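You operate a simulated robot arm through the tools that you are given. There is no shell and no other tool. Be economical: measure what you need, move in short steps, check, and stop when the job is done.

You run a simulated robot arm. Do the job below in one go: nothing can be reset, and whatever is moved stays where it is left.

## Task
Fetch the cloth pad and set it on top of the stopper.

It is judged by the outcome, as a careful person would: the job done as asked, and still so three seconds after it is handed in. It fails if anything else is knocked over, pushed out of place, dropped, spilled or broken. Lids that push on must go on centred and level and be pressed home; caps that screw on are set level and turned clockwise until they are tight.

## Robot
A 6-joint arm with a two-finger parallel gripper, fixed in place. Base frame: the origin is at the foot of the arm, x ahead of it, y to its left, z up; the work surface is at about z = 0. Units: m, rad, N and s.
With the tool pointing down near the work surface it reaches from about 0.18 to 0.46 m from the base axis. Its first joint turns from -1.222 to 1.222 rad. Payload 1.9 kg.
The tool frame sits at the grasp point between the pads (the TCP): z along the fingers, y along the line on which they close. The tips reach 0.023 m beyond it. The gripper opens to 0.094 m. The fingers are 0.038 m wide and 0.01 m thick; the gripper's body (0.054 by 0.096 m) begins 0.039 m behind the TCP.
Orientation is told as [roll, pitch, yaw] about the base's x, y, z axes, in that order, counted from this pose: with the fingers straight down and closing along the base's y, the tool's x points along the base's -x, its y along +y and its z along -z.

## Interface
- The arm moves only by the tool drive_tool. Its argument "moves" is text: rows parted by semicolons, each of 7 numbers parted by spaces: the gripper command, from -1 (shut) to 1 (fully open), values between in proportion, then the shift along the tool's x, y, z in m, then the turn, a rotation vector about the tool's x, y, z in rad. In form: grip tx ty tz wx wy wz; .... A call has 1 to 8 rows; each row is the pose to reach, as a shift and turn from the pose commanded when the call began, along the tool's axes at that moment. Rows are played at 5 a second. More than 0.05 m and 0.15 rad between two rows, or a gripper value outside its range, and nothing of the call is played. A pose out of reach is approached as far as the arm can. The call stops where the force on the tool passes 40 N (or 10 N more than at its start, if that is more) or the arm is blocked; 0.2 s more then pass. The fingers move at their own pace (about 0.108 m/s each) and stop on an object; they squeeze with about 31 N. The grip force told is the motor's: it shows also when the fingers shut on nothing. Time passes only in rows, and 0.2 s behind the last, so rows that repeat a pose let the fingers close. It gives the time, the measured TCP pose, the force on the tool (base axes), the opening and the grip force at its end, in the units of the frame above (readings bear some noise), and new pictures: "show" is both (left out), scene, wrist or none.
- Cameras (640 x 400 px; columns grow to the right, rows downward): "scene" is fixed at [0.0426, 0.3006, 0.4349]; the picture's right is [-0.88, -0.48, 0.00], its down [-0.22, 0.40, -0.89] and it looks along [0.42, -0.78, -0.46] (base axes); focal length 272 px, centre (320, 200). "wrist" rides on the gripper at [-0.039, 0, -0.044] in the tool frame; the picture's right is [0.00, -1.00, 0.00], its down [0.97, 0.00, -0.24] and it looks along [0.24, 0.00, 0.97] (tool axes); focal length 218 px, centre (320, 200).
- probe_pixels(camera, pixels): for up to 12 pixels [column, row] of the newest picture of that camera ("zoom" is the newest enlarged one), the place [x, y, z] in the base frame of the surface seen there, good to about 0.003 m. It takes no simulated time.
- enlarge(camera, box): a new picture of the part [left, top, right, bottom] of that camera's present view, enlarged. It takes no simulated time.
- finish_job(): hands the job in; it is judged then, once.

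Go step by step. Measure first, check grasps and placings, and put right what went wrong. The budget is 60 turns and 120 pictures, counting those below and the enlarged ones. Unless the task says otherwise, let go and move clear before handing in, and close with one line.

The tools are called after "Emit:" as name(argument=value, ...) on one line, values as JSON. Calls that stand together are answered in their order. drive_tool: Moves the arm, as the interface text tells. Its arguments: {"type":"object","properties":{"moves":{"type":"string"},"show":{"type":"string","enum":["both","scene","wrist","none"]}},"required":["moves"]} The other tools are called the same way: probe_pixels (camera, pixels) gives the place of the surface under pixels of a picture; enlarge (camera, box) takes an enlarged picture of a part of a camera's view; finish_job () hands the job in.

At the start:

```text
t: 0.0
position: [0.2573, -0.2002, 0.3469]
orientation: [0.0, -0.002, -0.001]
wrist_force: [-0.1, -0.3, -0.8]
gripper_width: 0.094
grasp_force: 0.1
```

scene: 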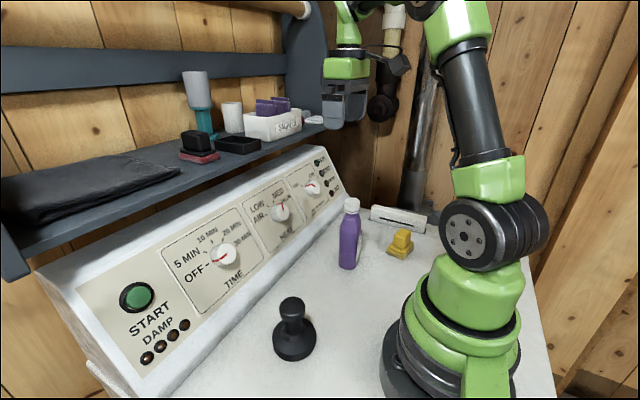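
wrist: 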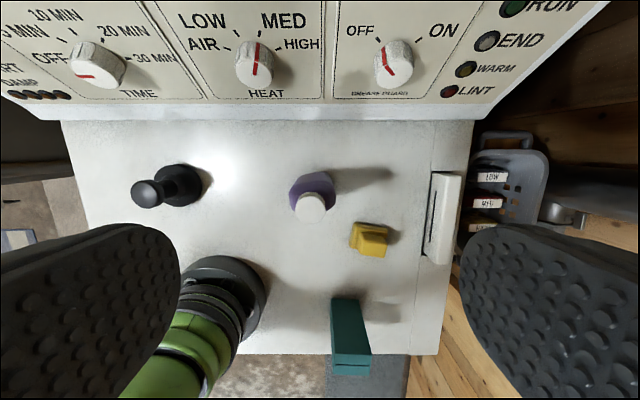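

The pictures show a black knobbed thing (295,330), a purple bottle (350,235), a yellow item (400,242), and a teal block in the wrist view (350,335). I'll enlarge to tell which are the pad and the stopper.

Emit:
enlarge(camera="scene", box=[250, 180, 450, 370])

Emit:
enlarge(camera="wrist", box=[270, 150, 470, 390])

Emit:
enlarge(camera="scene", box=[160, 60, 340, 170])

Emit:
probe_pixels(camera="wrist", pixels=[[146, 194], [180, 180], [310, 205], [370, 228], [370, 245], [345, 320], [350, 360], [445, 215], [260, 170]])

```text
2.11 times, centred on (350, 275) of scene
```

zoom: 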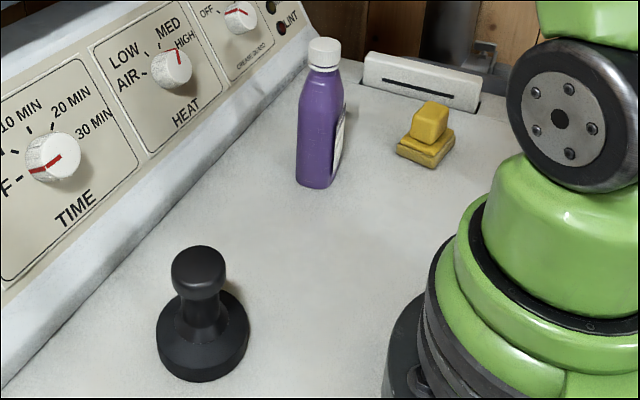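

```text
1.67 times, centred on (370, 270) of wrist
```

zoom: 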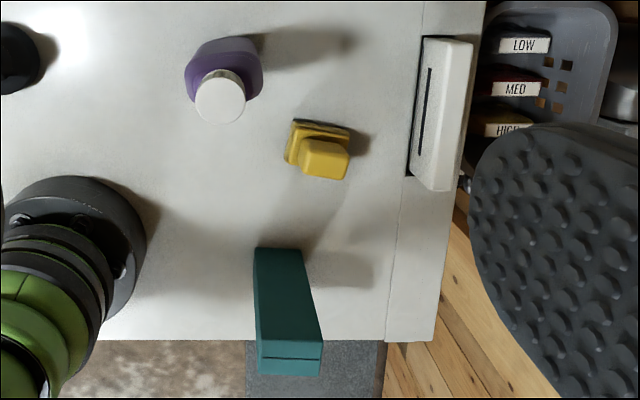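

```text
3.56 times, centred on (250, 115) of scene
```

zoom: 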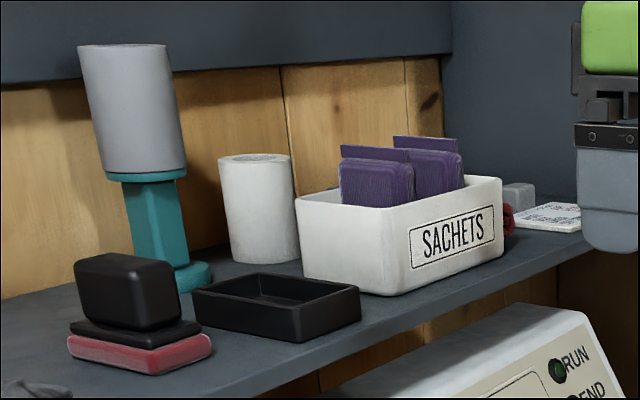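

```text
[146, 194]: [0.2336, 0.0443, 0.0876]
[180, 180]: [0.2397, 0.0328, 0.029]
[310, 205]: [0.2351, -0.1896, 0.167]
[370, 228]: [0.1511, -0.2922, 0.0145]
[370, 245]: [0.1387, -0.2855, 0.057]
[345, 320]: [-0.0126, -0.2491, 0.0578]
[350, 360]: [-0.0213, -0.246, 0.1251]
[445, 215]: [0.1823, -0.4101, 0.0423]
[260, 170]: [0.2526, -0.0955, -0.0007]
```

The candidates are still unclear: the shelf, the grey basket and the teal block all need a closer look. I'll measure them and enlarge.

Emit:
enlarge(camera="wrist", box=[430, 110, 600, 240])

Emit:
enlarge(camera="scene", box=[375, 210, 445, 265])

Emit:
enlarge(camera="scene", box=[0, 120, 230, 260])

Emit:
probe_pixels(camera="scene", pixels=[[195, 138], [200, 156], [238, 145], [265, 105], [100, 185], [230, 115], [203, 115], [402, 237], [397, 250], [292, 308], [294, 350], [398, 215]])

Emit:
probe_pixels(camera="wrist", pixels=[[490, 178], [490, 202], [490, 227], [490, 165], [490, 190], [545, 200], [480, 140]])

```text
3.08 times, centred on (515, 175) of wrist
```

zoom: 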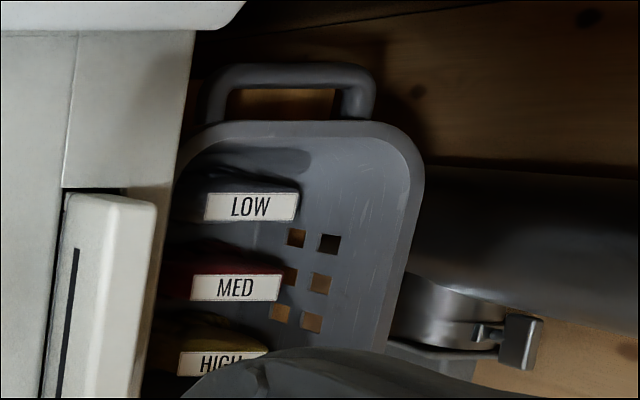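

```text
7.27 times, centred on (410, 238) of scene
```

zoom: 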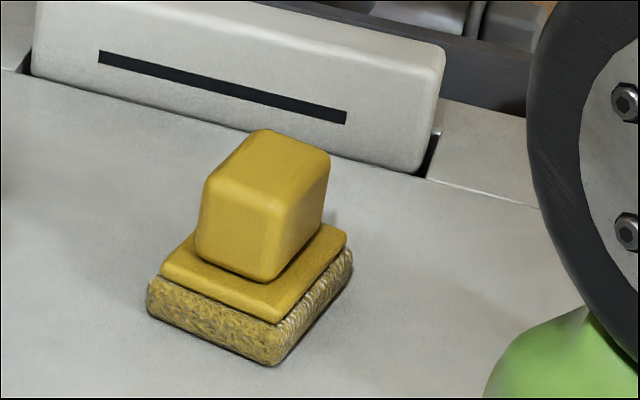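

```text
2.78 times, centred on (115, 190) of scene
```

zoom: 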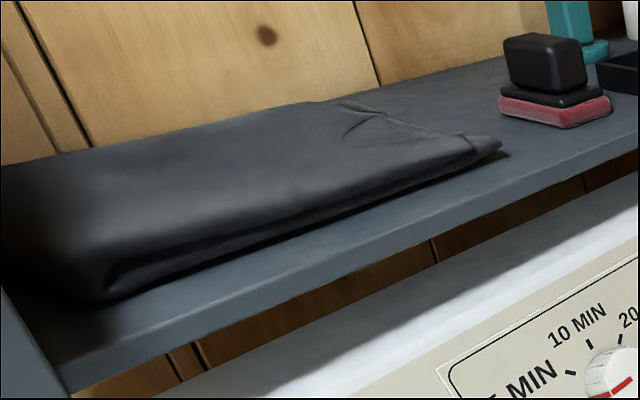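

```text
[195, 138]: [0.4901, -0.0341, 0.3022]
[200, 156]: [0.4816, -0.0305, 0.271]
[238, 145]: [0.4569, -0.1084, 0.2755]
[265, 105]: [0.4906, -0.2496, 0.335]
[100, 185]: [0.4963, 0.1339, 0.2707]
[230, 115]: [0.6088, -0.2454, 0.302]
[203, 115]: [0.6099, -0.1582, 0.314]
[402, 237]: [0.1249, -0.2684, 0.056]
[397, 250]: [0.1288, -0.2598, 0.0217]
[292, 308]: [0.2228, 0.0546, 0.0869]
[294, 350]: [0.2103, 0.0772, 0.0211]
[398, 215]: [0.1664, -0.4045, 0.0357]
```

```text
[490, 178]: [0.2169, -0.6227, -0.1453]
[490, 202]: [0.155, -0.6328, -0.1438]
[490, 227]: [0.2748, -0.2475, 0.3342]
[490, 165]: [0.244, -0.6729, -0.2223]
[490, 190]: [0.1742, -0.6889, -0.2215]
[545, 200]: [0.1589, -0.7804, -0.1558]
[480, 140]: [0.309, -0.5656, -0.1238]
```

The yellow item has a terry-like base with a grip block, so it is a likely cloth pad. I'll compare it with the red-based one on the shelf (198,145) and look at the black knob (292,308) and the teal block more closely.

Emit:
enlarge(camera="scene", box=[170, 120, 270, 170])

Emit:
enlarge(camera="scene", box=[260, 285, 330, 370])

Emit:
enlarge(camera="wrist", box=[120, 150, 220, 215])

```text
6.40 times, centred on (220, 145) of scene
```

zoom: 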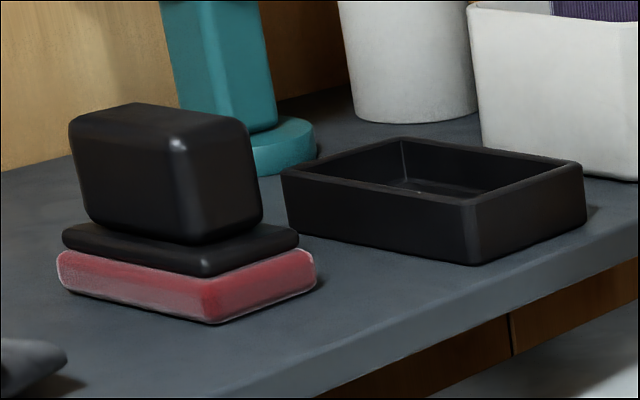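

```text
4.71 times, centred on (295, 328) of scene
```

zoom: 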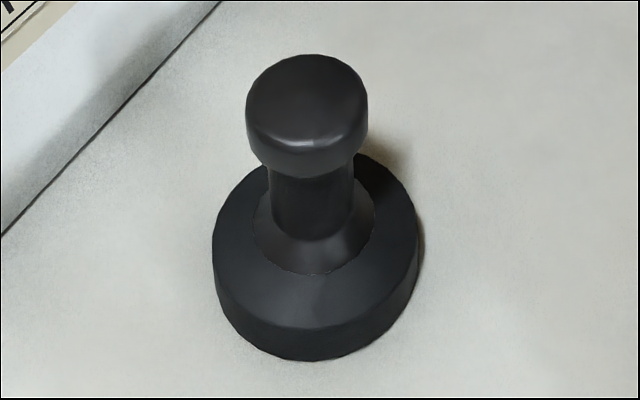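

```text
6.15 times, centred on (170, 182) of wrist
```

zoom: 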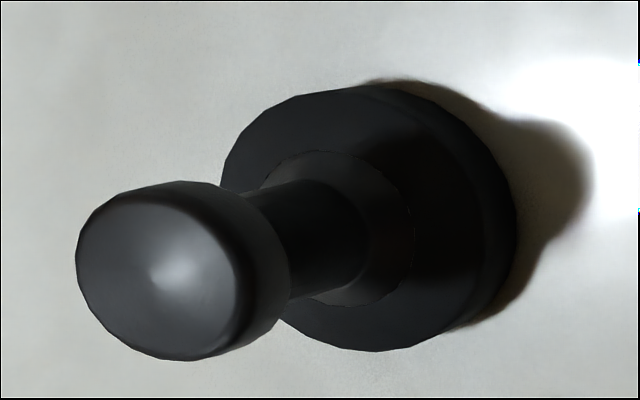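

The yellow block with the textured pad (402,237) is the cloth pad, and the black knobbed piece (292,308) is the stopper. The red pad on the shelf is a brush that belongs with its tray. I'll move above the yellow pad to get its centre and yaw.

Emit:
drive_tool(moves="1 0.024 -0.017 0.03 0 0 0; 1 0.048 -0.034 0.06 0 0 0; 1 0.072 -0.051 0.09 0 0 0; 1 0.096 -0.068 0.12 0 0 0; 1 0.12 -0.085 0.147 0 0 0; 1 0.12 -0.085 0.147 0 0 0")

```text
t: 1.4
position: [0.1374, -0.2847, 0.1988]
orientation: [0.0, -0.002, -0.003]
wrist_force: [1.0, 0.1, -0.7]
gripper_width: 0.0941
grasp_force: 0.0
```

scene: 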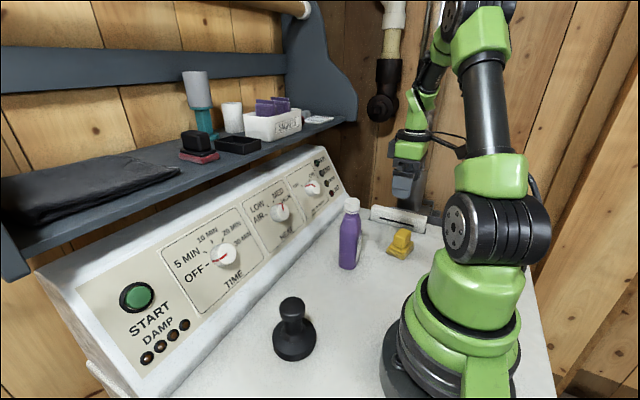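
wrist: 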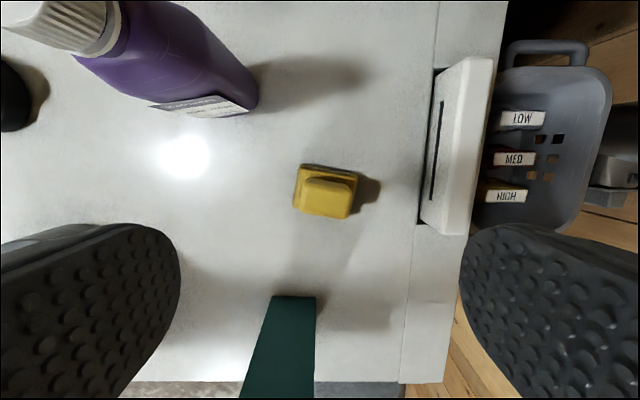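

The pad is at (325,190) in the wrist view, nearly aligned with the axes. I'll measure its corners in an enlarged picture.

Emit:
enlarge(camera="wrist", box=[280, 155, 376, 225])

Emit:
enlarge(camera="scene", box=[365, 130, 455, 270])

```text
5.71 times, centred on (328, 190) of wrist
```

zoom: 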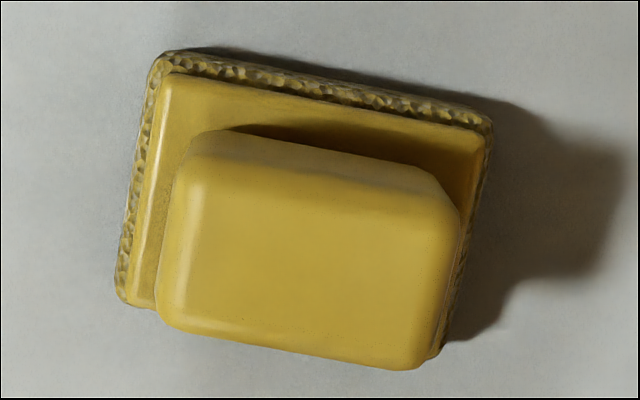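

```text
2.86 times, centred on (410, 200) of scene
```

zoom: 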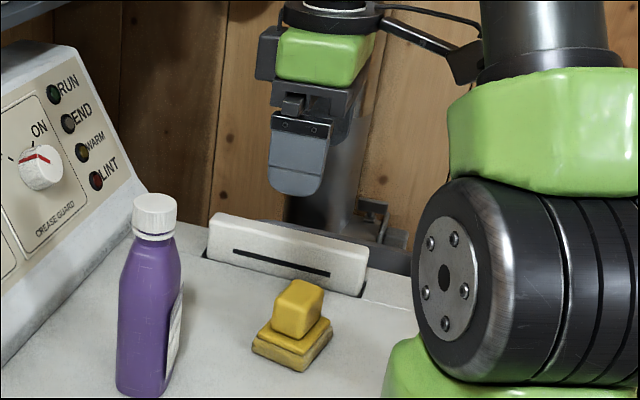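

I'll probe the block-top and base corners.

Emit:
probe_pixels(camera="wrist", pixels=[[307, 186], [348, 193], [303, 208], [343, 215], [325, 200], [302, 167], [355, 177], [300, 205], [330, 172]])

```text
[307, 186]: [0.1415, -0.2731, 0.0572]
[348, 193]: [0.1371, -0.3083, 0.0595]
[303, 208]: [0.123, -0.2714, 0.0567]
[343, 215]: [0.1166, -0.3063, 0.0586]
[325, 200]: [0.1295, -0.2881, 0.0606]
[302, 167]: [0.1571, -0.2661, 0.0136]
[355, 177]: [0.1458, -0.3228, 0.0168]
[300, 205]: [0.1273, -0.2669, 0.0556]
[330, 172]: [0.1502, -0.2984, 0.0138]
```

The block top is centred at about (0.130, -0.290, 0.058), roughly 0.042 x 0.027 m, and turned about -0.175 rad. I'll turn, descend so the tips stop above the base plate, and close.

Emit:
drive_tool(moves="1 0.008 -0.005 0.02 0 0 0.1; 1 0.008 -0.005 0.05 0 0 0.175; 1 0.008 -0.005 0.09 0 0 0.175; 1 0.008 -0.005 0.12 0 0 0.175; 1 0.008 -0.005 0.12 0 0 0.175")

```text
t: 2.6
position: [0.1316, -0.2893, 0.0784]
orientation: [0.002, 0.0, -0.178]
wrist_force: [-0.8, -0.1, -0.7]
gripper_width: 0.0943
grasp_force: 0.0
```

scene: 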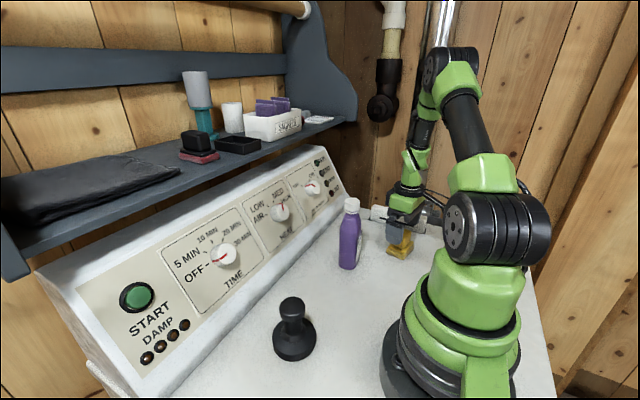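
wrist: 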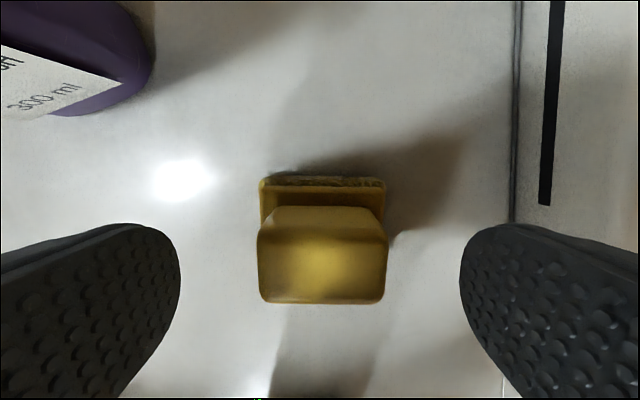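

The block is centred between the fingers (258–387) and square to them. I'll go down 0.026 m and close.

Emit:
drive_tool(moves="1 0 0 0.014 0 0 0; 1 0 0 0.026 0 0 0; -1 0 0 0.026 0 0 0; -1 0 0 0.026 0 0 0; -1 0 0 0.026 0 0 0; -1 0 0 0.026 0 0 0")

```text
t: 4.0
position: [0.1307, -0.2895, 0.053]
orientation: [0.002, -0.001, -0.176]
wrist_force: [-0.2, 0.3, -0.7]
gripper_width: 0.0451
grasp_force: 30.8
```

scene: 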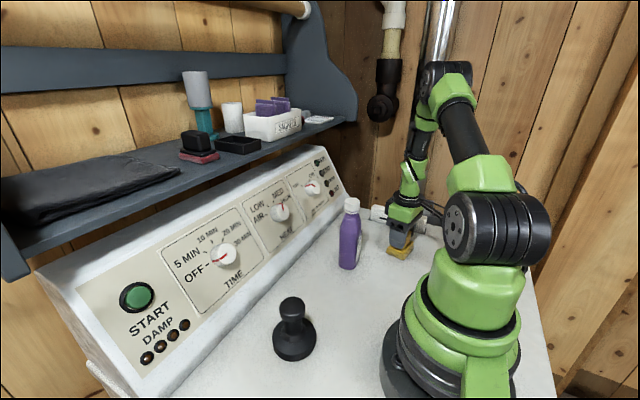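
wrist: 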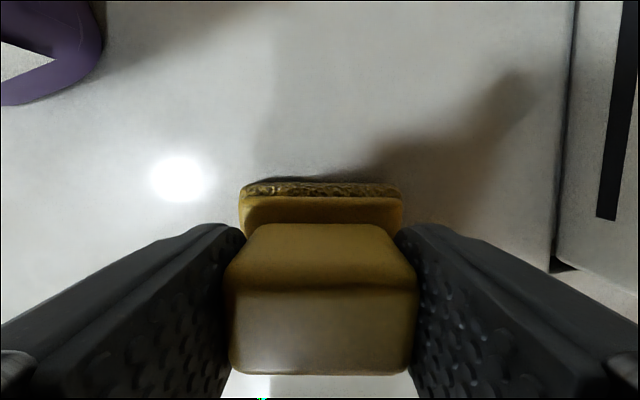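

Gripped at 0.045 m with 30.8 N. I'll lift straight up, well above the bottle.

Emit:
drive_tool(moves="-1 0 0 -0.03 0 0 0; -1 0 0 -0.07 0 0 0; -1 0 0 -0.11 0 0 0; -1 0 0 -0.15 0 0 0; -1 0 0 -0.19 0 0 0; -1 0 0 -0.22 0 0 0; -1 0 0 -0.22 0 0 0")

```text
t: 5.6
position: [0.1278, -0.2906, 0.2749]
orientation: [0.0, -0.001, -0.176]
wrist_force: [0.0, 0.5, -0.3]
gripper_width: 0.0454
grasp_force: 30.9
```

scene: 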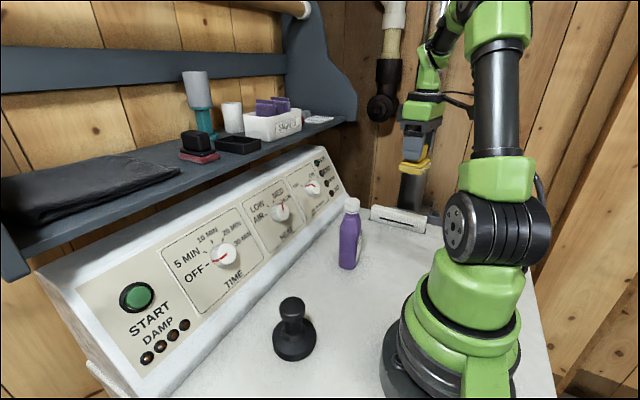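
wrist: 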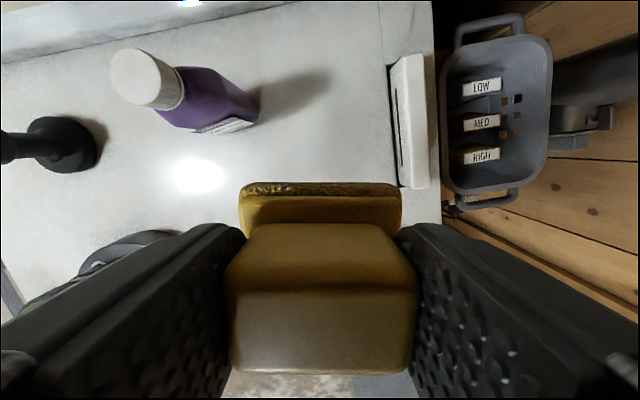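

The pad is held steady. Now I'll measure the stopper's knob top and its base.

Emit:
probe_pixels(camera="scene", pixels=[[292, 304], [282, 304], [303, 304], [292, 299], [292, 311], [286, 300], [299, 300], [285, 310], [299, 310], [292, 316], [276, 340], [314, 340]])

```text
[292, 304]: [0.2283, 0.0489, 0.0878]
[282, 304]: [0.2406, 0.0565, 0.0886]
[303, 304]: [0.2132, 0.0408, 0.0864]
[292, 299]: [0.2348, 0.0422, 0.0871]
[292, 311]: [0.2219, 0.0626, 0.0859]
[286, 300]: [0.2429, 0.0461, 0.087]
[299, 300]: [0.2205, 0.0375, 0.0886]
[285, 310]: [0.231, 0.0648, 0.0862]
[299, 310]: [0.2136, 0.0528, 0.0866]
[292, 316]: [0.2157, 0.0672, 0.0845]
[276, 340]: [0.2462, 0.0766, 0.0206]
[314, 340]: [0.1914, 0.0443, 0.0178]
```

The knob top is about (0.228, 0.050, 0.088). I'll carry the pad most of the way, straightening yaw to 0, and re-measure from the wrist.

Emit:
drive_tool(moves="-1 -0.005 0.0415 0 0 0 -0.03; -1 -0.01 0.083 0 0 0 -0.06; -1 -0.015 0.1245 0 0 0 -0.09; -1 -0.02 0.166 0 0 0 -0.12; -1 -0.025 0.2075 0 0 0 -0.15; -1 -0.029 0.249 0 0 0 -0.176; -1 -0.029 0.249 0 0 0 -0.176")

```text
t: 7.2
position: [0.2014, -0.0524, 0.2748]
orientation: [0.003, 0.0, -0.003]
wrist_force: [-0.2, 0.0, 0.3]
gripper_width: 0.0451
grasp_force: 31.0
```

scene: 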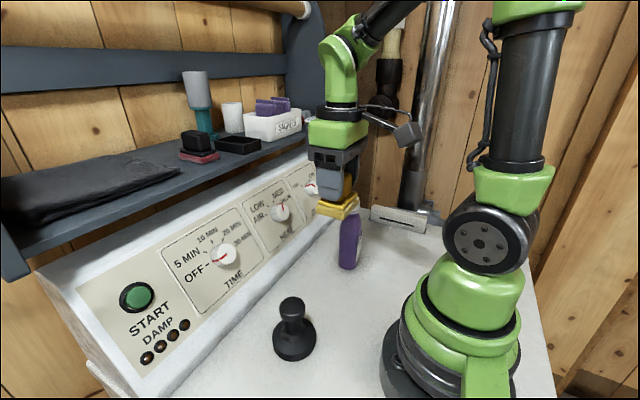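
wrist: 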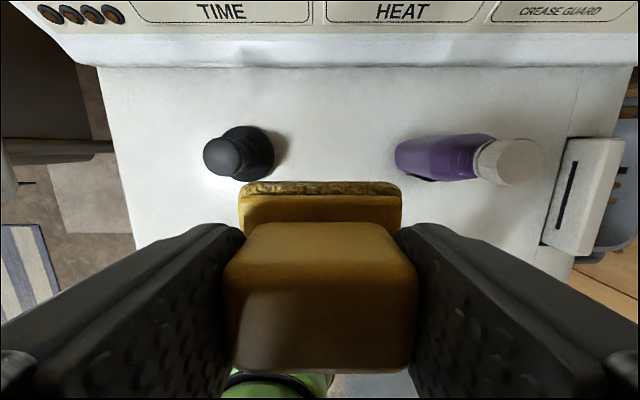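

The stopper is now clear in the wrist view at (222,155). I'll probe its knob edges there.

Emit:
enlarge(camera="wrist", box=[192, 120, 288, 180])

Emit:
probe_pixels(camera="wrist", pixels=[[221, 157], [206, 156], [235, 160], [220, 143], [222, 172], [210, 148], [210, 167], [230, 148], [232, 168], [272, 153], [330, 184], [200, 157]])

```text
6.67 times, centred on (240, 150) of wrist
```

zoom: 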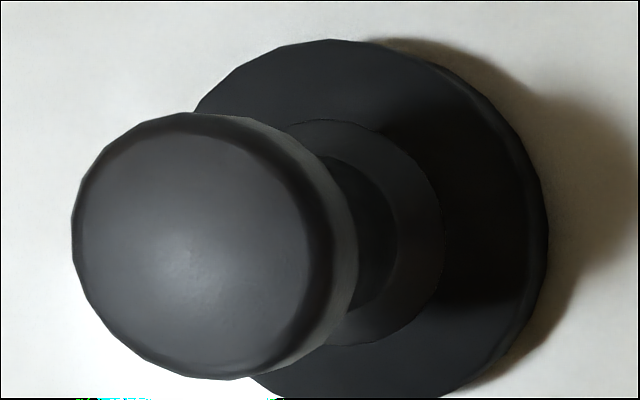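

```text
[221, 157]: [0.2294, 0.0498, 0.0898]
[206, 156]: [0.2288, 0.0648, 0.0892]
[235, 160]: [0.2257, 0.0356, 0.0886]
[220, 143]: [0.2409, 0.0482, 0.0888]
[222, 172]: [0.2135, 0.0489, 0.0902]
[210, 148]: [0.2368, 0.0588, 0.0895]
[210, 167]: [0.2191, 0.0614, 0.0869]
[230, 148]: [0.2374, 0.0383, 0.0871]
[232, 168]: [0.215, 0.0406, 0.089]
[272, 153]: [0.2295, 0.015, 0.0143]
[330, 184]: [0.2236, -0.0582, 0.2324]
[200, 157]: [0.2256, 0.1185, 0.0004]
```

The knob top is flat, about 0.037 m across, centred at (0.228, 0.0495, 0.089). I'll move above it and stop with about 0.02 m of clearance.

Emit:
drive_tool(moves="-1 -0.009 0.034 0 0 0 0; -1 -0.018 0.068 0 0 0 0; -1 -0.027 0.102 0 0 0 0; -1 -0.027 0.102 0.04 0 0 0; -1 -0.027 0.102 0.08 0 0 0; -1 -0.027 0.102 0.11 0 0 0; -1 -0.027 0.102 0.11 0 0 0")

```text
t: 8.8
position: [0.23, 0.0515, 0.1638]
orientation: [0.0, 0.001, -0.002]
wrist_force: [0.4, -0.6, -0.8]
gripper_width: 0.0448
grasp_force: 31.4
```

scene: 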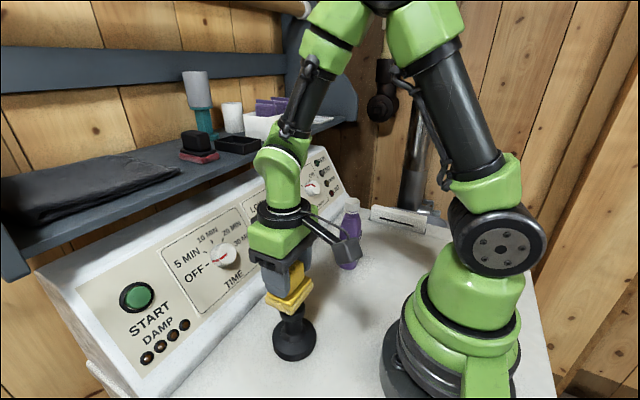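
wrist: 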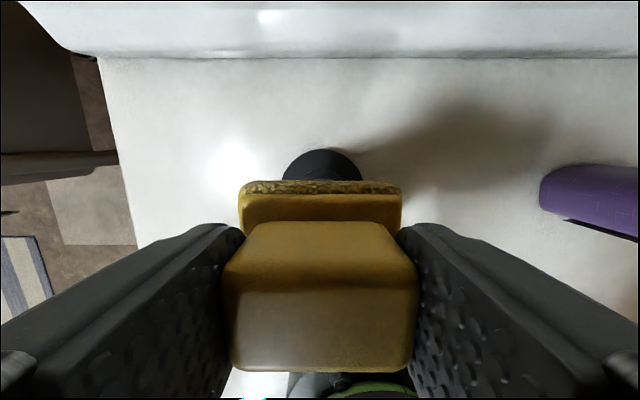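

The stopper base (285–360) is centred under the pad. I'll trim about 1.5 mm and lower to just above contact.

Emit:
drive_tool(moves="-1 0.001 -0.0015 0.006 0 0 0; -1 0.001 -0.0015 0.012 0 0 0; -1 0.001 -0.0015 0.017 0 0 0; -1 0.001 -0.0015 0.017 0 0 0", show="scene")

Emit:
enlarge(camera="scene", box=[240, 250, 350, 370])

```text
t: 9.8
position: [0.2278, 0.0495, 0.1468]
orientation: [0.0, -0.001, 0.0]
wrist_force: [0.1, 0.1, -0.6]
gripper_width: 0.0453
grasp_force: 31.2
```

scene: 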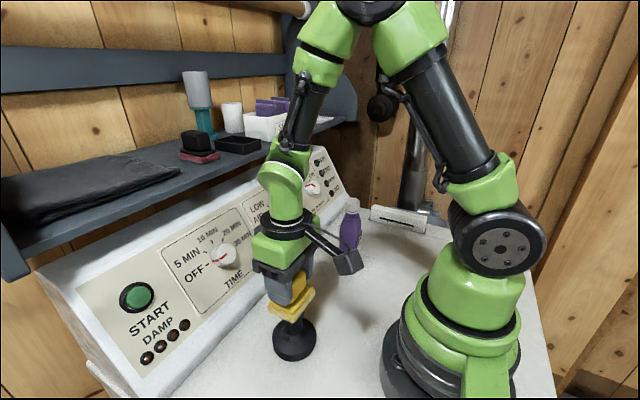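

```text
3.33 times, centred on (295, 310) of scene
```

zoom: 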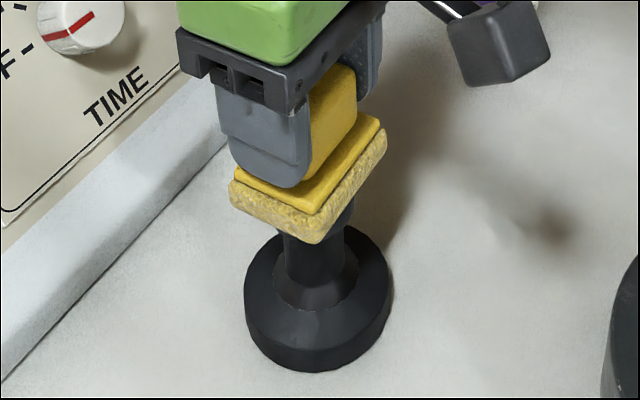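

The pad is level and centred a few mm above the knob. I'll lower in 1.5 mm steps and watch the force.

Emit:
drive_tool(moves="-1 0 0 0.0015 0 0 0; -1 0 0 0.003 0 0 0; -1 0 0 0.004 0 0 0; -1 0 0 0.004 0 0 0", show="none")

```text
t: 10.8
position: [0.2278, 0.0505, 0.1428]
orientation: [0.001, 0.0, -0.004]
wrist_force: [-2.1, 1.1, 11.7]
gripper_width: 0.0451
grasp_force: 30.8
```

The tool reads 11.7 N upward at z = 0.1428, so the pad has landed on the knob. I'll ease off slightly and open gently, just enough to clear the block.

Emit:
drive_tool(moves="-1 0 0 -0.0006 0 0 0; 0 0 0 -0.0006 0 0 0; 0.2 0 0 -0.0006 0 0 0; 0.4 0 0 -0.0006 0 0 0; 0.4 0 0 -0.0006 0 0 0")

Emit:
enlarge(camera="scene", box=[240, 250, 350, 370])

```text
t: 12.0
position: [0.2286, 0.0495, 0.1425]
orientation: [0.001, -0.001, 0.001]
wrist_force: [-0.1, -0.2, -0.5]
gripper_width: 0.0657
grasp_force: 0.0
```

scene: 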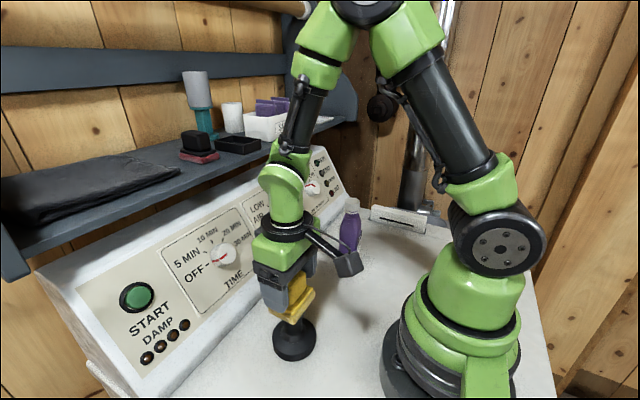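
wrist: 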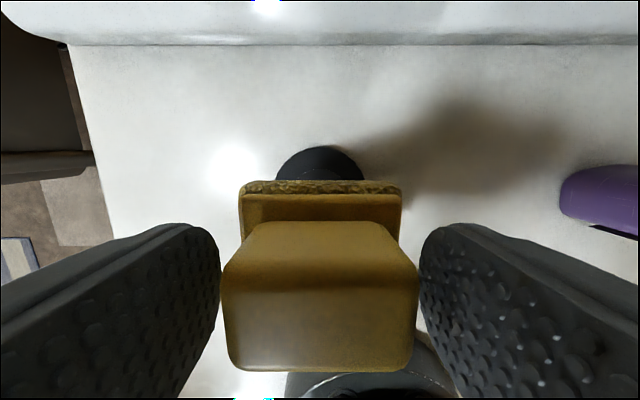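

```text
3.33 times, centred on (295, 310) of scene
```

zoom: 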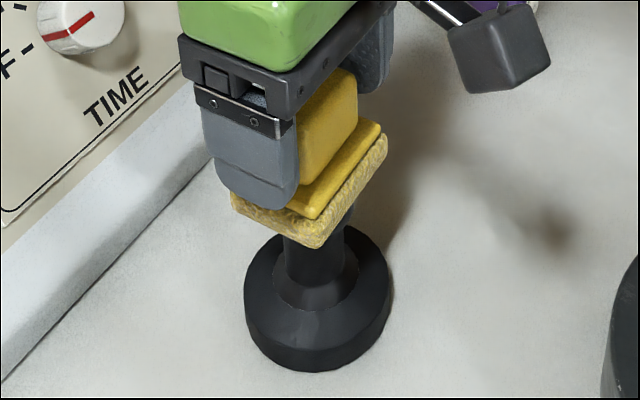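

The pad rests level on the knob and both fingers are clear of the block. I'll open a little more and back straight up.

Emit:
drive_tool(moves="0.7 0 0 0 0 0 0; 0.7 0 0 -0.015 0 0 0; 0.7 0 0 -0.04 0 0 0; 0.7 0 0 -0.07 0 0 0; 0.7 0 0 -0.1 0 0 0; 0.7 0 0 -0.13 0 0 0; 0.7 0 0 -0.13 0 0 0")

Emit:
enlarge(camera="scene", box=[240, 250, 350, 370])

```text
t: 13.6
position: [0.2278, 0.051, 0.2713]
orientation: [0.001, -0.001, 0.0]
wrist_force: [-0.1, 0.4, 0.6]
gripper_width: 0.0799
grasp_force: 0.1
```

scene: 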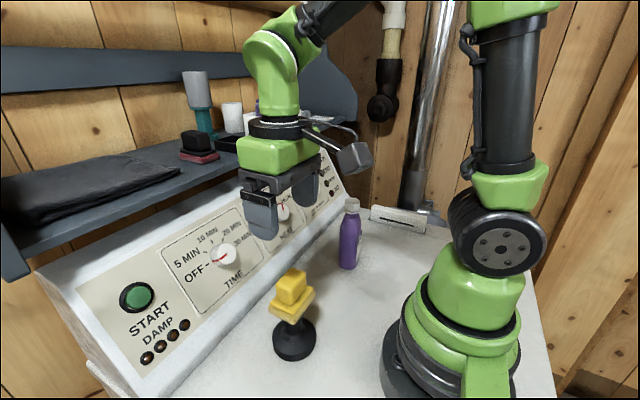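
wrist: 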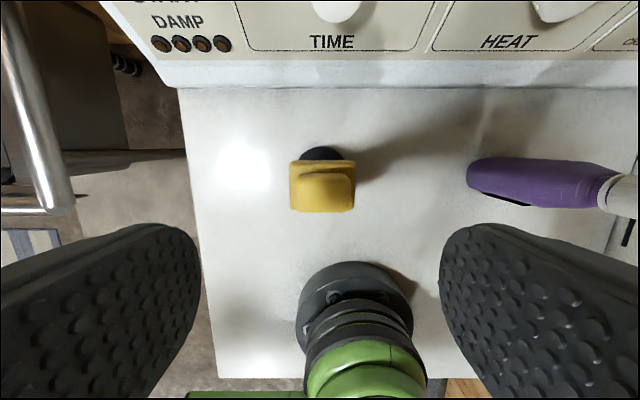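

```text
3.33 times, centred on (295, 310) of scene
```

zoom: 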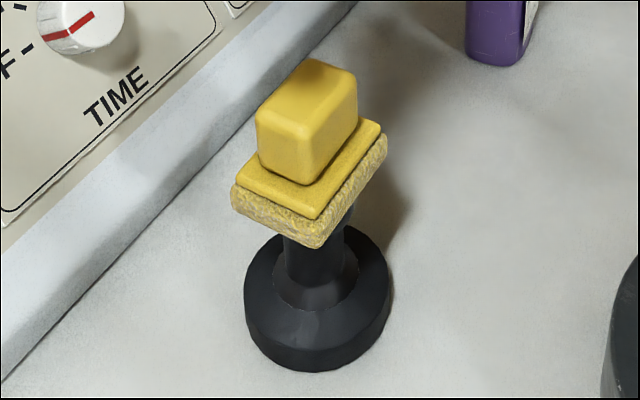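

The pad sits level and unmoved on the stopper (290,300), the bottle and everything else stand where they were, and the gripper is well clear. I'll hand in.

Emit:
finish_job()

```text
The job is handed in.
```

I took the cloth pad to be the yellow block with the textured base, and the stopper to be the black knobbed piece. The pad now sits level and centred on top of the stopper, and the gripper is clear of it with nothing else moved.
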